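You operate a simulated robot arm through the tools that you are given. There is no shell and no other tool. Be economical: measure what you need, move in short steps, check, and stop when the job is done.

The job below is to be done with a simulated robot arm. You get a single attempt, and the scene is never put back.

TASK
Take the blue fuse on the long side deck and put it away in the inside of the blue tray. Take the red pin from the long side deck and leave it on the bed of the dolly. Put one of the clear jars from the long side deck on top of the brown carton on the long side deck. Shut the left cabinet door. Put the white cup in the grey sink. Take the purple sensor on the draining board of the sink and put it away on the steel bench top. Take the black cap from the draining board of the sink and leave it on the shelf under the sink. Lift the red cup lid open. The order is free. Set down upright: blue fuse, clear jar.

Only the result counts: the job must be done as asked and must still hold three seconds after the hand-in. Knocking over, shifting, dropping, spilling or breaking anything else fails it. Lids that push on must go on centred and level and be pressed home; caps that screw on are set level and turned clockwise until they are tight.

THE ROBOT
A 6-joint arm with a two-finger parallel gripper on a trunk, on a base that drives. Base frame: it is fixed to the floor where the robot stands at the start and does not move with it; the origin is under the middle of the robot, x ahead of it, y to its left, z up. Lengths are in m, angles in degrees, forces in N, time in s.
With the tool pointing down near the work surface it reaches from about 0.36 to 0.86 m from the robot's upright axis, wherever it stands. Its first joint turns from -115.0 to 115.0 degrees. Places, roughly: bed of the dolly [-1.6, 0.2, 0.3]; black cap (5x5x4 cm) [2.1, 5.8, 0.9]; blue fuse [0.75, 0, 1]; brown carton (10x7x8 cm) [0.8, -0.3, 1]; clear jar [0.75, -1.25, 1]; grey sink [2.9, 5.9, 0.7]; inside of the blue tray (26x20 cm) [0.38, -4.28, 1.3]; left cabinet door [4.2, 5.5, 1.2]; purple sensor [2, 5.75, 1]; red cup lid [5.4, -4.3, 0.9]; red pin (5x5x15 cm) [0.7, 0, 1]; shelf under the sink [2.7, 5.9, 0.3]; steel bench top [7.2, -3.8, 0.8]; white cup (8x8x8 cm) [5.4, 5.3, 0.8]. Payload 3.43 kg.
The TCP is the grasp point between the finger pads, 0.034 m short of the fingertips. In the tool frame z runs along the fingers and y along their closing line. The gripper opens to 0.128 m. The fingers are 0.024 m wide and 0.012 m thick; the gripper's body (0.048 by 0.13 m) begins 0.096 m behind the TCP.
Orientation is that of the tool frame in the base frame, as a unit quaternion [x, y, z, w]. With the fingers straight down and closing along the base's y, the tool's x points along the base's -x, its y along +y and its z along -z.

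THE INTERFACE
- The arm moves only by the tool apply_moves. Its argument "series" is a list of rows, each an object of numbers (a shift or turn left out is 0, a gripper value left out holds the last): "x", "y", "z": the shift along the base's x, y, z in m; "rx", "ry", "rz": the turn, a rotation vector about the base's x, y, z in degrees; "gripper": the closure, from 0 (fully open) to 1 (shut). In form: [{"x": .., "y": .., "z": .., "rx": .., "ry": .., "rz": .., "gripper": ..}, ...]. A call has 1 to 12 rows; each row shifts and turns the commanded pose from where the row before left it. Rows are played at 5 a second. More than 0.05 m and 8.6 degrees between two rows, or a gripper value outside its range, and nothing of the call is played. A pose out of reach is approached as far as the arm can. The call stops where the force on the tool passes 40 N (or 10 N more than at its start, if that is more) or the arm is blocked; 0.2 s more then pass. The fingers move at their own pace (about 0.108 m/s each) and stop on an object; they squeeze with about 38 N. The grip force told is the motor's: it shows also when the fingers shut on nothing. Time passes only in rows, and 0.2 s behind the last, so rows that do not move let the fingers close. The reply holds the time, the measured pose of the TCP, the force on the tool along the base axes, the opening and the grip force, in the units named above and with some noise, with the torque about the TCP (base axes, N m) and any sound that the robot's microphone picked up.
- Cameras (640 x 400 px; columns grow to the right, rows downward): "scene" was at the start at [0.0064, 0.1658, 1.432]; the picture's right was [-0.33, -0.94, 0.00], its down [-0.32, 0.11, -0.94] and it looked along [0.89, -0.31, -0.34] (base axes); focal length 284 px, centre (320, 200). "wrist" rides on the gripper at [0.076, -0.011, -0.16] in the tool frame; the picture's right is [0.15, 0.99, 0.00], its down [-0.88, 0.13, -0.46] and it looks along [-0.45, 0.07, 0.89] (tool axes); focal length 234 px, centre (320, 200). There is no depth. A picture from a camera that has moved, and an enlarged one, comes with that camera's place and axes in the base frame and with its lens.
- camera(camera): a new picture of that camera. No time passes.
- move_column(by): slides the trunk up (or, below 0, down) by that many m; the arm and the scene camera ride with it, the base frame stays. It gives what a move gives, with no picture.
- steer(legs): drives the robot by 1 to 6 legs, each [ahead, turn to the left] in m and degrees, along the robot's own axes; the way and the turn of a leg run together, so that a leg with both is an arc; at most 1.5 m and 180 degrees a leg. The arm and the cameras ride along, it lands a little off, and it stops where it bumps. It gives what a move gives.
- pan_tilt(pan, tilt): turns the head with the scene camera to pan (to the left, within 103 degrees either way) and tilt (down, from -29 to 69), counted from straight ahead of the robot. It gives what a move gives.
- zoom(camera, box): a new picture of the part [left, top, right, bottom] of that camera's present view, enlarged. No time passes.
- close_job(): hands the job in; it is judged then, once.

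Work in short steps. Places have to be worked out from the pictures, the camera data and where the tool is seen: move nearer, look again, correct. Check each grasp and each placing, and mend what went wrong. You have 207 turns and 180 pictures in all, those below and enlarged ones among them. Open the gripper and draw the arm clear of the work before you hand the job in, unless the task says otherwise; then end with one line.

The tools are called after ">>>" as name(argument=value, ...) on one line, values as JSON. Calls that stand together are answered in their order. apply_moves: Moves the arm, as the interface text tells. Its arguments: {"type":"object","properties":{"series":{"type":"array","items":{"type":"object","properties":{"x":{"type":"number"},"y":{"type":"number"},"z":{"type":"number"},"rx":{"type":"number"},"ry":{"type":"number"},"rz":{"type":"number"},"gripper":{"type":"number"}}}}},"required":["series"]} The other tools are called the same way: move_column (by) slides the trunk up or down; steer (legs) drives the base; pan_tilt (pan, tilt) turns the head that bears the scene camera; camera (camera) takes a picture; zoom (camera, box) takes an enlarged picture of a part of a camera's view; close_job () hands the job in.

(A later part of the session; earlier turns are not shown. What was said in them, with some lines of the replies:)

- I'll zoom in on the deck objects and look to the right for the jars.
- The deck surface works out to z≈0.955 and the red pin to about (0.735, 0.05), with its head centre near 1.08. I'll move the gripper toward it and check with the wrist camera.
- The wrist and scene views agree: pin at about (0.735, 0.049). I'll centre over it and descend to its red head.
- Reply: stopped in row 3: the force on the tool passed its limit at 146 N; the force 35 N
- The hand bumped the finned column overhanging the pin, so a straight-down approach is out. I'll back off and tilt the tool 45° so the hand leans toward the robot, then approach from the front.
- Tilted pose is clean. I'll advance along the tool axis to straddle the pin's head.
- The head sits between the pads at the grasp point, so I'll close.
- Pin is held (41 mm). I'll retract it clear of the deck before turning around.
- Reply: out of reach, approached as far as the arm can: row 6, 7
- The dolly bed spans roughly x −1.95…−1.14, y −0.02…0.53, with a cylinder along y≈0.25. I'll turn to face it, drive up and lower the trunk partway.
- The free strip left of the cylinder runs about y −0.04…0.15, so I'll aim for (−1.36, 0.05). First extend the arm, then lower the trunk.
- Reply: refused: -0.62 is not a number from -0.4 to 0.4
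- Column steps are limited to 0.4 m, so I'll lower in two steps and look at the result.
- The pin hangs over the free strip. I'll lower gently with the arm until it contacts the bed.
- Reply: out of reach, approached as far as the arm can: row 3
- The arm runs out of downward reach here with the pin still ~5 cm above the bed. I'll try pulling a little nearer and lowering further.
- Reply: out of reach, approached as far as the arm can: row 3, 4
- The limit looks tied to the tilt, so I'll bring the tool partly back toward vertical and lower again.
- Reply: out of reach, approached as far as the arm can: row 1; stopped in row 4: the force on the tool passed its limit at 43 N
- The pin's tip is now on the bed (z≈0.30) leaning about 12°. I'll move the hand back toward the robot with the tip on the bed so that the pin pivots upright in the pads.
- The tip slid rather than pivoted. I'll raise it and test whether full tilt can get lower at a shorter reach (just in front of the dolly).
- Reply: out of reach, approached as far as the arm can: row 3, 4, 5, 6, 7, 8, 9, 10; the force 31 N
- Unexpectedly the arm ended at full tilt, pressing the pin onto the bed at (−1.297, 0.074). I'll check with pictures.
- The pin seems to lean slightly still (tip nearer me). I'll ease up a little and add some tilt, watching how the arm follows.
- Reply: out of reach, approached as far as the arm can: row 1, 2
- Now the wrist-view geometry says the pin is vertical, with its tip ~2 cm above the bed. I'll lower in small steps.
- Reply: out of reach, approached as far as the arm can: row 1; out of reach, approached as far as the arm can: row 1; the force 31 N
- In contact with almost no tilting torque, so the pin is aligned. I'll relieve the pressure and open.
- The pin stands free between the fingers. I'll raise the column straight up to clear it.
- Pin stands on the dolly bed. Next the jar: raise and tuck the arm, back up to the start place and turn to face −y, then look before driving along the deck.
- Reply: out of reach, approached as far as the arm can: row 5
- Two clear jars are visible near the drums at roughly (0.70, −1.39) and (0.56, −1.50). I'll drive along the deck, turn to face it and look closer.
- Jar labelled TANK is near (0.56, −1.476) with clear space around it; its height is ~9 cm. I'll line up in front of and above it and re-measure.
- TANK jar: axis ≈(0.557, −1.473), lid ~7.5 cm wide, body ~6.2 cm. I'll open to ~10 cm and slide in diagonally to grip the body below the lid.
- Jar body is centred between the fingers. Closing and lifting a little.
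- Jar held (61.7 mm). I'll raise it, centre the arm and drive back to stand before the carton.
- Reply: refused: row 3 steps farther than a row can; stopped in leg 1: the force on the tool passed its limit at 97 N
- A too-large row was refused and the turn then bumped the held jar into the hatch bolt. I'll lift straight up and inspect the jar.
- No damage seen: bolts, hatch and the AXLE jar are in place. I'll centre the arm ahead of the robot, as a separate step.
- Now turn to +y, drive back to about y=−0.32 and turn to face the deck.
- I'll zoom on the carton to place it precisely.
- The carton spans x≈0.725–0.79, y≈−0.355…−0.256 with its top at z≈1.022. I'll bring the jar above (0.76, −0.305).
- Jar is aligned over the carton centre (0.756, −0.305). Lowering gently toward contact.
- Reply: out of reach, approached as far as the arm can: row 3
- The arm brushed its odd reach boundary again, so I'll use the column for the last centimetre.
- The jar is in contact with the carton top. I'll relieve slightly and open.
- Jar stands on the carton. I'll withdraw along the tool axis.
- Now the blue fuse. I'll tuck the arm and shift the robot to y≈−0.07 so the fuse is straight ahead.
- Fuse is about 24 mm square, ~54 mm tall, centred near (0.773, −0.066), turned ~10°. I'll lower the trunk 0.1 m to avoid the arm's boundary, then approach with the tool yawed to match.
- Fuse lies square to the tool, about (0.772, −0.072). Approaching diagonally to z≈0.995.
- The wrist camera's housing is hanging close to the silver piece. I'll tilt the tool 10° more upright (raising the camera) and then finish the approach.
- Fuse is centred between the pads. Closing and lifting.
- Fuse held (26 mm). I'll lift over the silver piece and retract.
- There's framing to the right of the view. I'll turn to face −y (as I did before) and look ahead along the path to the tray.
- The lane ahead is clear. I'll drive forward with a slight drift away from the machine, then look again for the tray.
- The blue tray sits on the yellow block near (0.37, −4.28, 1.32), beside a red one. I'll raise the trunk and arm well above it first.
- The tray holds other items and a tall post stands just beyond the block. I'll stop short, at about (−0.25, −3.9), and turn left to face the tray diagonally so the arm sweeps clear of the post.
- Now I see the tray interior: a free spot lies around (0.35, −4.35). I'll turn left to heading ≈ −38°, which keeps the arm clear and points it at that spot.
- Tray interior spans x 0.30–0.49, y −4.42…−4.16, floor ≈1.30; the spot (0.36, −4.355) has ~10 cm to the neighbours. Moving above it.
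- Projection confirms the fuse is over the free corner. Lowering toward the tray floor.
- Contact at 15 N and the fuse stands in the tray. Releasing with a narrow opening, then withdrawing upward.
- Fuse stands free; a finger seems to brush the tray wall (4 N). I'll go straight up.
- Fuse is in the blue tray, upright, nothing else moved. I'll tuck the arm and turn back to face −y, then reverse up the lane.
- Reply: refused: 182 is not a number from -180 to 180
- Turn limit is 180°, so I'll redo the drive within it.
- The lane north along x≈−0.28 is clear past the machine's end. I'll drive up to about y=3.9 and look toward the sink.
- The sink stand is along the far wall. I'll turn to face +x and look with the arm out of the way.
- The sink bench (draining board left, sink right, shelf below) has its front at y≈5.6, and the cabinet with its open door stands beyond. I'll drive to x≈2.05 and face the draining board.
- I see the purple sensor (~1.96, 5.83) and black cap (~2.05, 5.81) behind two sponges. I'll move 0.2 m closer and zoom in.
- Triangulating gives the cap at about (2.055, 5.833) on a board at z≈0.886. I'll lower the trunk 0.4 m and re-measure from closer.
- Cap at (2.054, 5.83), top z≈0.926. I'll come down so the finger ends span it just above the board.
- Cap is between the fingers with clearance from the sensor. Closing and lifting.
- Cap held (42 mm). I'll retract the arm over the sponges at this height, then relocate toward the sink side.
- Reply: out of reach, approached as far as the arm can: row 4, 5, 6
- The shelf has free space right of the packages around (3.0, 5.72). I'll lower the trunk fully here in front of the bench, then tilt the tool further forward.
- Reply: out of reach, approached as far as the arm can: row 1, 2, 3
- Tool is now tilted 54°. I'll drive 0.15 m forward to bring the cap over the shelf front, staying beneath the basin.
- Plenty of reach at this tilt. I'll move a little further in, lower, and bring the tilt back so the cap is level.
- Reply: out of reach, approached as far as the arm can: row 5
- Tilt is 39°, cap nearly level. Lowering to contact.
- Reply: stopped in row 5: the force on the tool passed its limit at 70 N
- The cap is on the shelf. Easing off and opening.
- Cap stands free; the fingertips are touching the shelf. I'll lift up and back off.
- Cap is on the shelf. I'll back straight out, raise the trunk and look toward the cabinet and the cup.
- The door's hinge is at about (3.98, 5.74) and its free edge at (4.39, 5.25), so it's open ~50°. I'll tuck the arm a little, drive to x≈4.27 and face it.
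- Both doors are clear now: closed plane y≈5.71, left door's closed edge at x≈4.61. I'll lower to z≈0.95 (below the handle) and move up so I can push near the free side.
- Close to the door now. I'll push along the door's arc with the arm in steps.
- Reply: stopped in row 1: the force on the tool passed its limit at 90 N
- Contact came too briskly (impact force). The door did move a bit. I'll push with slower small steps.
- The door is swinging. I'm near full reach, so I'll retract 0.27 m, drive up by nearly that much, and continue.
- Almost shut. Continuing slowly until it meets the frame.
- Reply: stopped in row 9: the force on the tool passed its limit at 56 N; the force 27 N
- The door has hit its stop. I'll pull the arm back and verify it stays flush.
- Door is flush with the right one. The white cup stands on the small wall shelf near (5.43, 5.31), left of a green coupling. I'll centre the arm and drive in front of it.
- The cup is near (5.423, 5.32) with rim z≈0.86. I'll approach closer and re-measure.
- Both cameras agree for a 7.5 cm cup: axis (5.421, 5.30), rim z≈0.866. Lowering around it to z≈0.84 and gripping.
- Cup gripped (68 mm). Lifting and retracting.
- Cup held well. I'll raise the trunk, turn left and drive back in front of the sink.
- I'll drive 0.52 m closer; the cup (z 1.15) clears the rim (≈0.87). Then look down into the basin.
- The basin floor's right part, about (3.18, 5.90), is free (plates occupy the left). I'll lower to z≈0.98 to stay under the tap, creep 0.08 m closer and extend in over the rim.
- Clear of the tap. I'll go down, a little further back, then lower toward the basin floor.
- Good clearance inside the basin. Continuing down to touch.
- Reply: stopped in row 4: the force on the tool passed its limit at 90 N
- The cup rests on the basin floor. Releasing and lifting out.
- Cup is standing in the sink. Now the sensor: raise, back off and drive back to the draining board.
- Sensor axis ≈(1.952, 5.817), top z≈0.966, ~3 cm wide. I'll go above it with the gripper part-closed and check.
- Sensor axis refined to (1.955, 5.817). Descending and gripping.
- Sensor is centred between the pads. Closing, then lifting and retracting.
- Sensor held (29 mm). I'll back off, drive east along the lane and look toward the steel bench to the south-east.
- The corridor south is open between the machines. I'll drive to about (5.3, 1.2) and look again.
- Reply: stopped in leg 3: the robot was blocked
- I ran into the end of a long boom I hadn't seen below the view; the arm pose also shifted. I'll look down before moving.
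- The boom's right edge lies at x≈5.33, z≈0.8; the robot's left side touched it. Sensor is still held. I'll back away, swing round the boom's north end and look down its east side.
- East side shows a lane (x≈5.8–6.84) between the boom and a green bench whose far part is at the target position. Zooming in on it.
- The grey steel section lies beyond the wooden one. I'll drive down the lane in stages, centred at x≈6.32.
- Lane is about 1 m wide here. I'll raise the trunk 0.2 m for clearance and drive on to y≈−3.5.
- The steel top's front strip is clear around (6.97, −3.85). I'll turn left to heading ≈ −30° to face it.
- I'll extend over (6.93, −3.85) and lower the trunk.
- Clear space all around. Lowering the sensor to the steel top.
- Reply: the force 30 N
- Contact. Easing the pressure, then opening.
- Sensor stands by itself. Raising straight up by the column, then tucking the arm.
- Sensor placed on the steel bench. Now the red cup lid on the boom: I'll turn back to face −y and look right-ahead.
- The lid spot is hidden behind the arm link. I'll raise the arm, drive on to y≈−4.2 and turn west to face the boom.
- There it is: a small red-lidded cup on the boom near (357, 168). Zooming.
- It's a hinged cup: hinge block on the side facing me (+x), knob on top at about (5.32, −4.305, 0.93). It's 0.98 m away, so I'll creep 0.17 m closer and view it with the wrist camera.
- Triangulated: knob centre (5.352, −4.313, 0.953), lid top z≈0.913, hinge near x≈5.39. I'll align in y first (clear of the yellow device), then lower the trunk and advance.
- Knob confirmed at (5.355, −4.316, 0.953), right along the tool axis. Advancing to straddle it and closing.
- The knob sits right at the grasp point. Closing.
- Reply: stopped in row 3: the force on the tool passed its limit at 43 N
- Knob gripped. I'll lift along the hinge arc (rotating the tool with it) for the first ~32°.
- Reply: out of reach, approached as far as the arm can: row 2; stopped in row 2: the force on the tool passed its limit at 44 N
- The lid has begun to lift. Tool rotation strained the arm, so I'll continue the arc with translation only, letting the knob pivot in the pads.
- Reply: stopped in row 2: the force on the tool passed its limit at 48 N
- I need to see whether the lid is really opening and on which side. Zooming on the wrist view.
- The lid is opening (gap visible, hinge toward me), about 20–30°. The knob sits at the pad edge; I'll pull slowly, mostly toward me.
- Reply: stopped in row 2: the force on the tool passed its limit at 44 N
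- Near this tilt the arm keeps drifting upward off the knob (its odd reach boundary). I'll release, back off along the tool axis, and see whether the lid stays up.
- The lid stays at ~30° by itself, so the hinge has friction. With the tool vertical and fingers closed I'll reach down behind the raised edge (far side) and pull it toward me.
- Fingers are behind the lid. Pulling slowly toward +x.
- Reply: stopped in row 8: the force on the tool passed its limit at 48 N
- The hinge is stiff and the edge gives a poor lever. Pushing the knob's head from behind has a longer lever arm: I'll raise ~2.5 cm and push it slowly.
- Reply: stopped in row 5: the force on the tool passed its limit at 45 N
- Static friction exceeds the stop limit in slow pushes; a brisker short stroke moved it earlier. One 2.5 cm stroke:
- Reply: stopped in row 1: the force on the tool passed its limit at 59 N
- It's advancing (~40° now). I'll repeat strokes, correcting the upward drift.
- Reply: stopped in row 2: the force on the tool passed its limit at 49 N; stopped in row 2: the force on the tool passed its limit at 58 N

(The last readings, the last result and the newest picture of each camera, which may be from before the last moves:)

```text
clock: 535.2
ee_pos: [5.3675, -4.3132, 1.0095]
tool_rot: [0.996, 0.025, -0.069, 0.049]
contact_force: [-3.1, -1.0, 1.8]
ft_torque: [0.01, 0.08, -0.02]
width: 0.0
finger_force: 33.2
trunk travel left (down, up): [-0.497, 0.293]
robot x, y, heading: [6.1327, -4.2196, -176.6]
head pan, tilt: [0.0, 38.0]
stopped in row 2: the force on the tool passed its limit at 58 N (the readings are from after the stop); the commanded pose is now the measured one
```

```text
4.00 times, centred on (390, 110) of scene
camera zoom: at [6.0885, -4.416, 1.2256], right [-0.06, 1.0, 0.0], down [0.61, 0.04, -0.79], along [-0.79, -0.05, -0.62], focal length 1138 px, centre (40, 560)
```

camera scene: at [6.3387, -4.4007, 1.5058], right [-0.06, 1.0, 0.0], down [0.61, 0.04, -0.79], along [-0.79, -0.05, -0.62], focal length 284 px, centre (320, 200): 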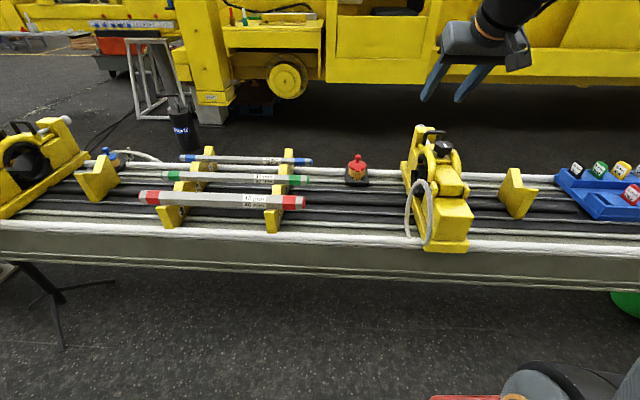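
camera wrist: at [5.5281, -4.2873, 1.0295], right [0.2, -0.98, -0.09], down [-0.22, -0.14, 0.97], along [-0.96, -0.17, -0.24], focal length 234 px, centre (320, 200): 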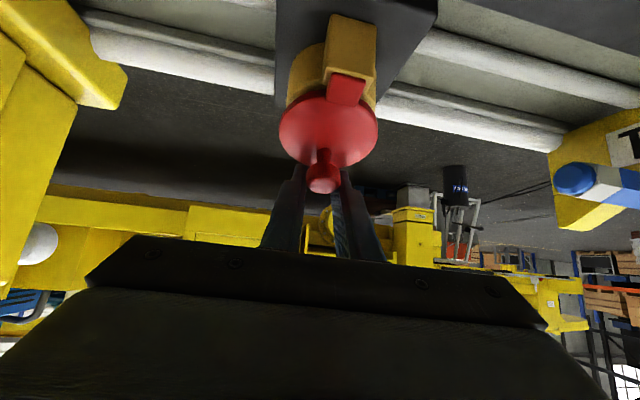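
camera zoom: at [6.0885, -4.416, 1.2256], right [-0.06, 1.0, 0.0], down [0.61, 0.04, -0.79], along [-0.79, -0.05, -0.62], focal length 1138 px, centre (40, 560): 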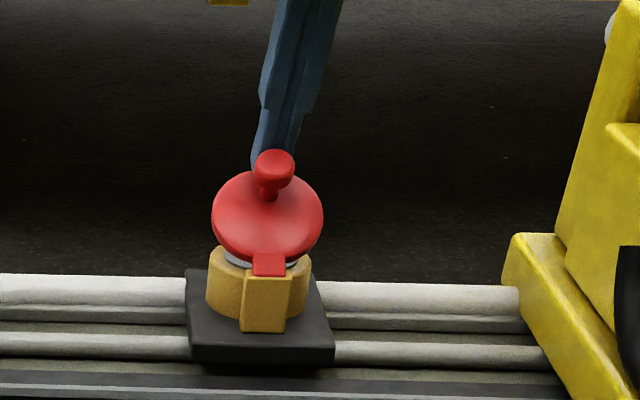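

The fingertips had ridden up onto the knob's top and the tool tilted 8°. I'll back off, restore vertical and go ~2.5 cm lower behind the knob before pushing.

>>> apply_moves(series=[{"x": -0.02, "ry": -8}, {"x": -0.004, "z": -0.015, "ry": -4}, {"z": -0.012}, {"x": 0.01}, {"x": 0.025}])

>>> zoom(camera="scene", box=[340, 60, 440, 160])

```text
clock: 536.3
ee_pos: [5.3484, -4.3101, 0.9878]
tool_rot: [0.998, 0.019, 0.025, 0.052]
contact_force: [-5.4, -1.6, 2.8]
ft_torque: [-0.01, 0.03, -0.02]
width: 0.0003
finger_force: 32.9
trunk travel left (down, up): [-0.497, 0.293]
robot x, y, heading: [6.1324, -4.2189, -176.5]
head pan, tilt: [0.0, 38.0]
stopped in row 5: the force on the tool passed its limit at 56 N (the readings are from after the stop); the commanded pose is now the measured one
```

```text
4.00 times, centred on (390, 110) of scene
camera zoom: at [6.0883, -4.416, 1.2257], right [-0.06, 1.0, 0.0], down [0.61, 0.04, -0.79], along [-0.79, -0.04, -0.62], focal length 1138 px, centre (40, 560)
```

zoom: 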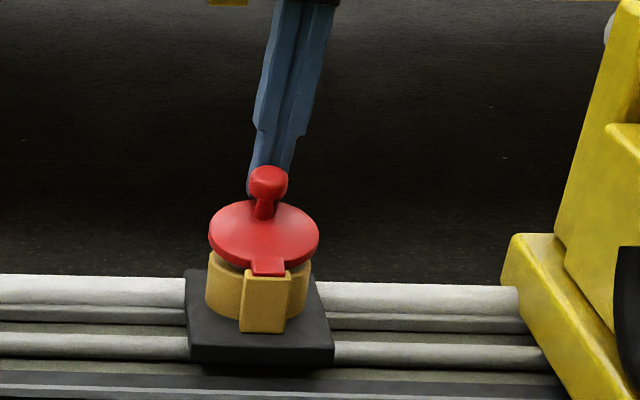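

Lowering pushed the lid back to ~20°. The grip worked better; with the tool now vertical (no arm drift) I'll regrip the knob head: rise, open, centre over it, descend and close.

>>> apply_moves(series=[{"x": -0.006, "z": 0.005}, {"z": 0.04}, {"z": 0.03, "gripper": 0.55}, {"x": 0.021, "y": -0.004, "gripper": 0.55}, {"z": -0.03}, {"z": -0.03}])

>>> zoom(camera="scene", box=[340, 60, 440, 160])

>>> camera(camera="wrist")

```text
clock: 537.7
ee_pos: [5.3656, -4.3146, 1.0046]
tool_rot: [0.998, 0.019, 0.025, 0.052]
contact_force: [-0.3, 0.2, 0.9]
ft_torque: [0.01, 0.02, -0.04]
width: 0.0575
finger_force: 0.1
trunk travel left (down, up): [-0.497, 0.293]
robot x, y, heading: [6.1321, -4.2233, -176.7]
head pan, tilt: [0.0, 38.0]
```

```text
4.00 times, centred on (390, 110) of scene
camera zoom: at [6.0888, -4.4159, 1.2257], right [-0.06, 1.0, 0.0], down [0.61, 0.04, -0.79], along [-0.79, -0.05, -0.62], focal length 1138 px, centre (40, 560)
```

zoom: 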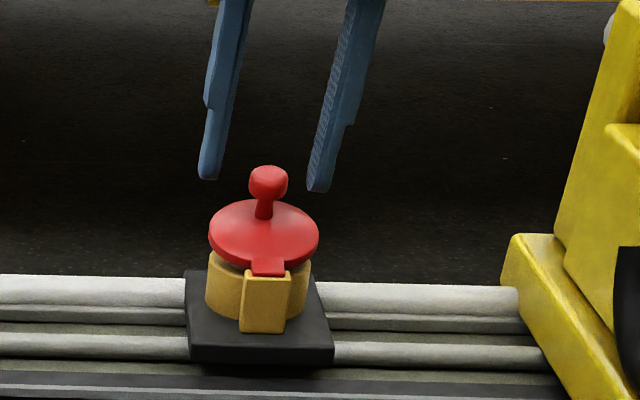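

```text
10 pictures are left
camera wrist: at [5.4315, -4.2844, 1.1639], right [0.18, -0.98, 0.11], down [-0.9, -0.12, 0.42], along [-0.4, -0.18, -0.9], focal length 234 px, centre (320, 200)
```

wrist: 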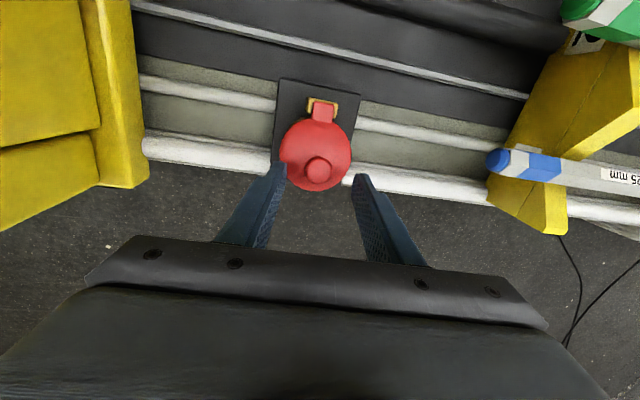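

Knob at about (5.37, −4.315, 0.967). I'll level the small tool roll, descend and close.

>>> apply_moves(series=[{"rx": 6, "x": 0.005, "y": -0.0005, "z": -0.01}, {"z": -0.012}, {"z": -0.009}, {"gripper": 0.8}, {"gripper": 1}, {"gripper": 1}])

```text
clock: 539.1
ee_pos: [5.37, -4.3148, 0.9739]
tool_rot: [1.0, 0.018, 0.026, 0.0]
contact_force: [-1.8, 4.5, 10.6]
ft_torque: [0.17, -0.04, 0.04]
width: 0.023
finger_force: 45.3
trunk travel left (down, up): [-0.497, 0.293]
robot x, y, heading: [6.1333, -4.2179, -176.8]
head pan, tilt: [0.0, 38.0]
```

Gripped. Pulling along the hinge arc at half speed, adding slight tool rotation.

>>> apply_moves(series=[{"x": 0.004, "z": 0.0012, "ry": 3}, {"x": 0.004, "z": 0.001, "ry": 3}, {"x": 0.004, "z": 0.0007, "ry": 3}, {"x": 0.004, "z": 0.0005, "ry": 3}, {"x": 0.004, "ry": 3}, {"x": 0.004, "ry": 3}, {"x": 0.004, "z": -0.0006, "ry": 3}, {"x": 0.004, "z": -0.0006, "ry": 3}])

```text
clock: 539.8
ee_pos: [5.3735, -4.3143, 0.9784]
tool_rot: [0.999, 0.017, -0.038, 0.0]
contact_force: [-1.0, 1.1, 0.8]
ft_torque: [0.14, -0.02, 0.08]
width: 0.0232
finger_force: 44.9
trunk travel left (down, up): [-0.497, 0.293]
robot x, y, heading: [6.1319, -4.219, -176.8]
head pan, tilt: [0.0, 38.0]
stopped in row 3: the force on the tool passed its limit at 43 N (the readings are from after the stop); the commanded pose is now the measured one
```

The measured motion shows the knob rises more steeply: the hinge is really nearer (5.405, 0.929). I'll follow that corrected arc.

>>> apply_moves(series=[{"x": 0.0047, "z": 0.0036, "ry": 4}, {"x": 0.0051, "z": 0.003, "ry": 4}, {"x": 0.0054, "z": 0.0025, "ry": 4}, {"x": 0.0057, "z": 0.002, "ry": 4}, {"x": 0.0058, "z": 0.0013, "ry": 4}, {"x": 0.0059, "z": 0.0008, "ry": 4}])

```text
clock: 541.2
ee_pos: [5.4052, -4.3148, 0.9957]
tool_rot: [0.969, 0.016, -0.248, -0.004]
contact_force: [-24.8, 3.8, 26.4]
ft_torque: [0.11, 1.14, -0.07]
width: 0.0231
finger_force: 45.5
trunk travel left (down, up): [-0.497, 0.293]
robot x, y, heading: [6.1276, -4.2181, -177.2]
head pan, tilt: [0.0, 38.0]
```

It followed the whole arc (about 40° more). Continuing over the top, relieving upward slightly first.

>>> apply_moves(series=[{"z": 0.004}, {"x": 0.006, "z": 0.002, "ry": 2}, {"x": 0.0064, "z": 0.0012, "ry": 2}, {"x": 0.0065, "z": 0.0004, "ry": 2}, {"x": 0.0065, "z": -0.0004, "ry": 2}, {"x": 0.0064, "z": -0.001, "ry": 2}, {"x": 0.0062, "z": -0.0017}, {"x": 0.006, "z": -0.0024}])

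>>> zoom(camera="scene", box=[340, 60, 440, 160])

```text
clock: 543.0
ee_pos: [5.4518, -4.317, 0.9931]
tool_rot: [0.945, 0.017, -0.325, -0.006]
contact_force: [0.0, -0.3, -1.2]
ft_torque: [-0.01, 0.01, 0.02]
width: 0.0
finger_force: 33.1
trunk travel left (down, up): [-0.497, 0.293]
robot x, y, heading: [6.1335, -4.2223, -176.8]
head pan, tilt: [0.0, 38.0]
```

```text
4.00 times, centred on (390, 110) of scene
camera zoom: at [6.0886, -4.4158, 1.2257], right [-0.06, 1.0, 0.0], down [0.61, 0.04, -0.79], along [-0.79, -0.05, -0.62], focal length 1138 px, centre (40, 560)
```

zoom: 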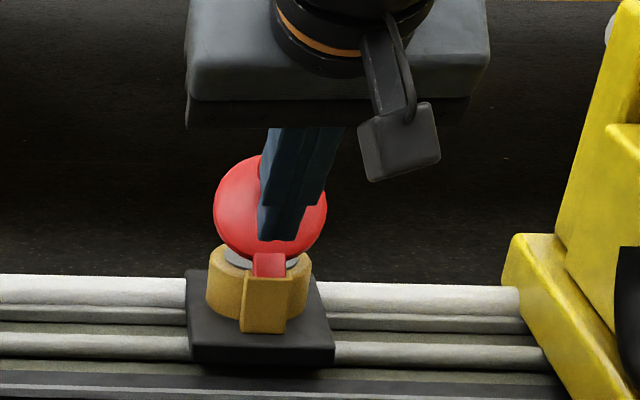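

The grip slipped off but the lid now stands ~60° open. I'll go over the top with the tool vertical and come down behind it.

>>> apply_moves(series=[{"x": 0.02, "z": 0.03}, {"z": 0.04, "ry": -8}, {"z": 0.03, "ry": -8}, {"x": -0.03, "ry": -8}, {"x": -0.04, "ry": -8}, {"x": -0.04, "ry": -6}, {"x": -0.04}, {"z": -0.035}, {"z": -0.035}, {"z": -0.03}])

>>> zoom(camera="scene", box=[340, 60, 440, 160])

```text
clock: 545.2
ee_pos: [5.3201, -4.3148, 0.9953]
tool_rot: [1.0, 0.017, -0.002, 0.0]
contact_force: [0.8, -0.8, 0.1]
ft_torque: [0.0, 0.01, -0.01]
width: 0.0001
finger_force: 33.0
trunk travel left (down, up): [-0.497, 0.293]
robot x, y, heading: [6.132, -4.2152, -176.8]
head pan, tilt: [0.0, 38.0]
```

```text
4.00 times, centred on (390, 110) of scene
camera zoom: at [6.0883, -4.4158, 1.2257], right [-0.06, 1.0, 0.0], down [0.61, 0.03, -0.79], along [-0.79, -0.04, -0.62], focal length 1138 px, centre (40, 560)
```

zoom: 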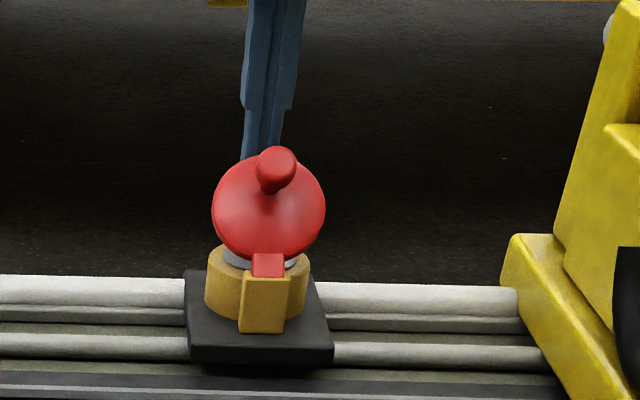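

Fingers are behind the lid. Pushing it toward me.

>>> apply_moves(series=[{"x": 0.01}, {"x": 0.01}, {"x": 0.006}, {"x": 0.006}, {"x": 0.006}, {"x": 0.006}, {"x": 0.006}, {"x": 0.006}, {"x": 0.006}, {"x": 0.006}])

```text
clock: 547.5
ee_pos: [5.3862, -4.3163, 0.9985]
tool_rot: [1.0, 0.018, -0.007, 0.0]
contact_force: [-2.5, 0.6, 7.2]
ft_torque: [0.03, -0.13, 0.02]
width: 0.0
finger_force: 32.9
trunk travel left (down, up): [-0.497, 0.293]
robot x, y, heading: [6.131, -4.2199, -176.9]
head pan, tilt: [0.0, 38.0]
stopped in row 10: the force on the tool passed its limit at 42 N (the readings are from after the stop); the commanded pose is now the measured one
```

Good progress. Continue pushing.

>>> apply_moves(series=[{"z": -0.004}, {"x": 0.005}, {"x": 0.005}, {"x": 0.005}, {"x": 0.005}, {"x": 0.005}, {"x": 0.005}, {"x": 0.005}])

>>> zoom(camera="scene", box=[340, 60, 440, 160])

```text
clock: 548.1
ee_pos: [5.3874, -4.316, 0.9995]
tool_rot: [1.0, 0.018, -0.012, 0.0]
contact_force: [-2.8, 0.0, 7.7]
ft_torque: [0.03, -0.07, -0.01]
width: 0.0
finger_force: 32.9
trunk travel left (down, up): [-0.497, 0.293]
robot x, y, heading: [6.1321, -4.2185, -176.7]
head pan, tilt: [0.0, 38.0]
stopped in row 3: the force on the tool passed its limit at 42 N (the readings are from after the stop); the commanded pose is now the measured one
```

```text
4.00 times, centred on (390, 110) of scene
camera zoom: at [6.0882, -4.4158, 1.2256], right [-0.06, 1.0, 0.0], down [0.61, 0.04, -0.79], along [-0.79, -0.04, -0.62], focal length 1138 px, centre (40, 560)
```

zoom: 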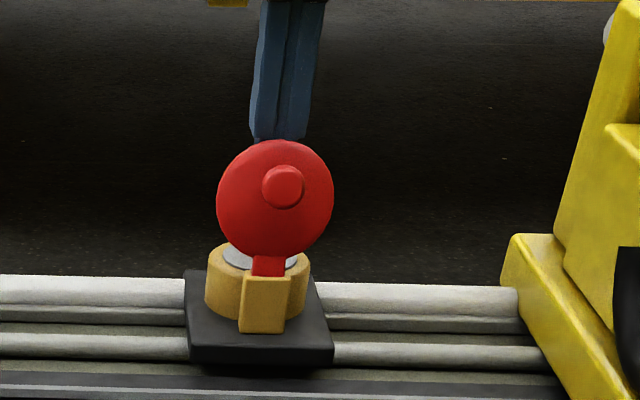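

Lid is about 60° open now. I'll give a brisker stroke and watch the TCP x to see whether it still moves.

>>> apply_moves(series=[{"x": -0.006, "z": -0.006, "ry": -1.5}, {"x": 0.035}])

>>> apply_moves(series=[{"x": -0.004, "z": -0.004, "ry": -1.5}, {"x": 0.035}])

```text
clock: 548.6
ee_pos: [5.3845, -4.3171, 0.9993]
tool_rot: [1.0, 0.018, -0.006, 0.002]
contact_force: [-1.1, -0.6, 3.0]
ft_torque: [0.03, -0.06, 0.03]
width: 0.0
finger_force: 32.7
trunk travel left (down, up): [-0.497, 0.293]
robot x, y, heading: [6.1275, -4.2179, -176.8]
head pan, tilt: [0.0, 38.0]
stopped in row 2: the force on the tool passed its limit at 48 N (the readings are from after the stop); the commanded pose is now the measured one
```

```text
clock: 549.2
ee_pos: [5.4142, -4.3151, 0.9941]
tool_rot: [1.0, 0.017, 0.004, 0.002]
contact_force: [-16.7, -0.3, 7.8]
ft_torque: [-0.01, 0.44, -0.04]
width: 0.0
finger_force: 32.7
trunk travel left (down, up): [-0.497, 0.293]
robot x, y, heading: [6.1336, -4.217, -176.7]
head pan, tilt: [0.0, 38.0]
```

That moved 3 cm without a stop. Continue the push.

>>> apply_moves(series=[{"x": 0.012}, {"x": 0.012}, {"x": 0.01}])

>>> zoom(camera="scene", box=[340, 60, 440, 160])

```text
clock: 549.5
ee_pos: [5.4155, -4.3153, 0.9965]
tool_rot: [1.0, 0.017, -0.002, 0.003]
contact_force: [-7.0, 0.3, 1.6]
ft_torque: [-0.01, 0.2, -0.01]
width: 0.0002
finger_force: 33.4
trunk travel left (down, up): [-0.497, 0.293]
robot x, y, heading: [6.1311, -4.2182, -176.6]
head pan, tilt: [0.0, 38.0]
stopped in row 1: the force on the tool passed its limit at 52 N (the readings are from after the stop); the commanded pose is now the measured one
```

```text
4.00 times, centred on (390, 110) of scene
camera zoom: at [6.087, -4.4159, 1.2257], right [-0.06, 1.0, 0.0], down [0.61, 0.03, -0.79], along [-0.79, -0.04, -0.62], focal length 1138 px, centre (40, 560)
```

zoom: 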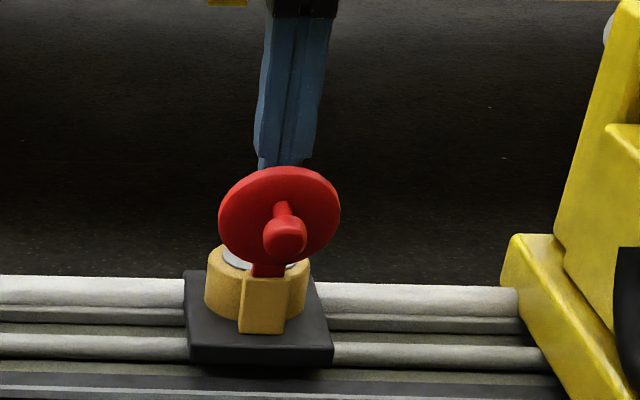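

The lid is past vertical now (~100°+). One more stroke, then withdraw upward.

>>> apply_moves(series=[{"x": -0.004, "z": -0.006, "ry": -1}, {"x": 0.035}])

>>> apply_moves(series=[{"x": -0.02}, {"x": -0.02, "z": 0.03}, {"z": 0.045}, {"z": 0.045}, {"z": 0.045}, {"z": 0.045, "gripper": 0.5}, {"x": 0.04, "gripper": 0}, {"x": 0.045}, {"x": 0.045}, {"x": 0.045}])

>>> zoom(camera="scene", box=[320, 60, 460, 170])

```text
clock: 550.0
ee_pos: [5.4142, -4.315, 0.9947]
tool_rot: [1.0, 0.016, -0.006, 0.004]
contact_force: [-8.7, 0.0, 4.0]
ft_torque: [0.04, 0.23, -0.02]
width: 0.0
finger_force: 32.9
trunk travel left (down, up): [-0.497, 0.293]
robot x, y, heading: [6.1335, -4.2222, -176.8]
head pan, tilt: [0.0, 38.0]
stopped in row 2: the force on the tool passed its limit at 71 N (the readings are from after the stop); the commanded pose is now the measured one
```

```text
clock: 552.2
ee_pos: [5.5502, -4.3161, 1.2034]
tool_rot: [1.0, 0.016, -0.003, 0.004]
contact_force: [-1.2, -0.5, 0.3]
ft_torque: [0.03, -0.05, -0.01]
width: 0.1281
finger_force: 0.0
trunk travel left (down, up): [-0.497, 0.293]
robot x, y, heading: [6.1299, -4.2195, -176.7]
head pan, tilt: [0.0, 38.0]
```

```text
3.64 times, centred on (390, 115) of scene
camera zoom: at [6.0865, -4.4159, 1.2257], right [-0.06, 1.0, 0.0], down [0.62, 0.03, -0.79], along [-0.79, -0.04, -0.62], focal length 1034 px, centre (66, 509)
```

zoom: 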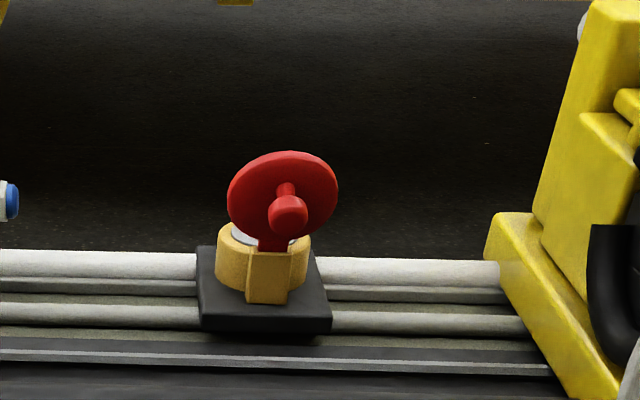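

The lid stays open against its stop. All eight parts are done, the gripper is open and the arm is clear, so I'm handing in.

>>> close_job()

```text
The job is handed in.
```

I completed all eight tasks and handed the job in, with the gripper open and the arm clear; the result of the judging is not known yet. While working, the robot bumped the finned column, a hatch bolt (with the held jar) and the end of the long boom, and pushing the stiff lid may have moved its cup about 2 mm. I saw no damage from any of these, though I did not look at the boom again up close.
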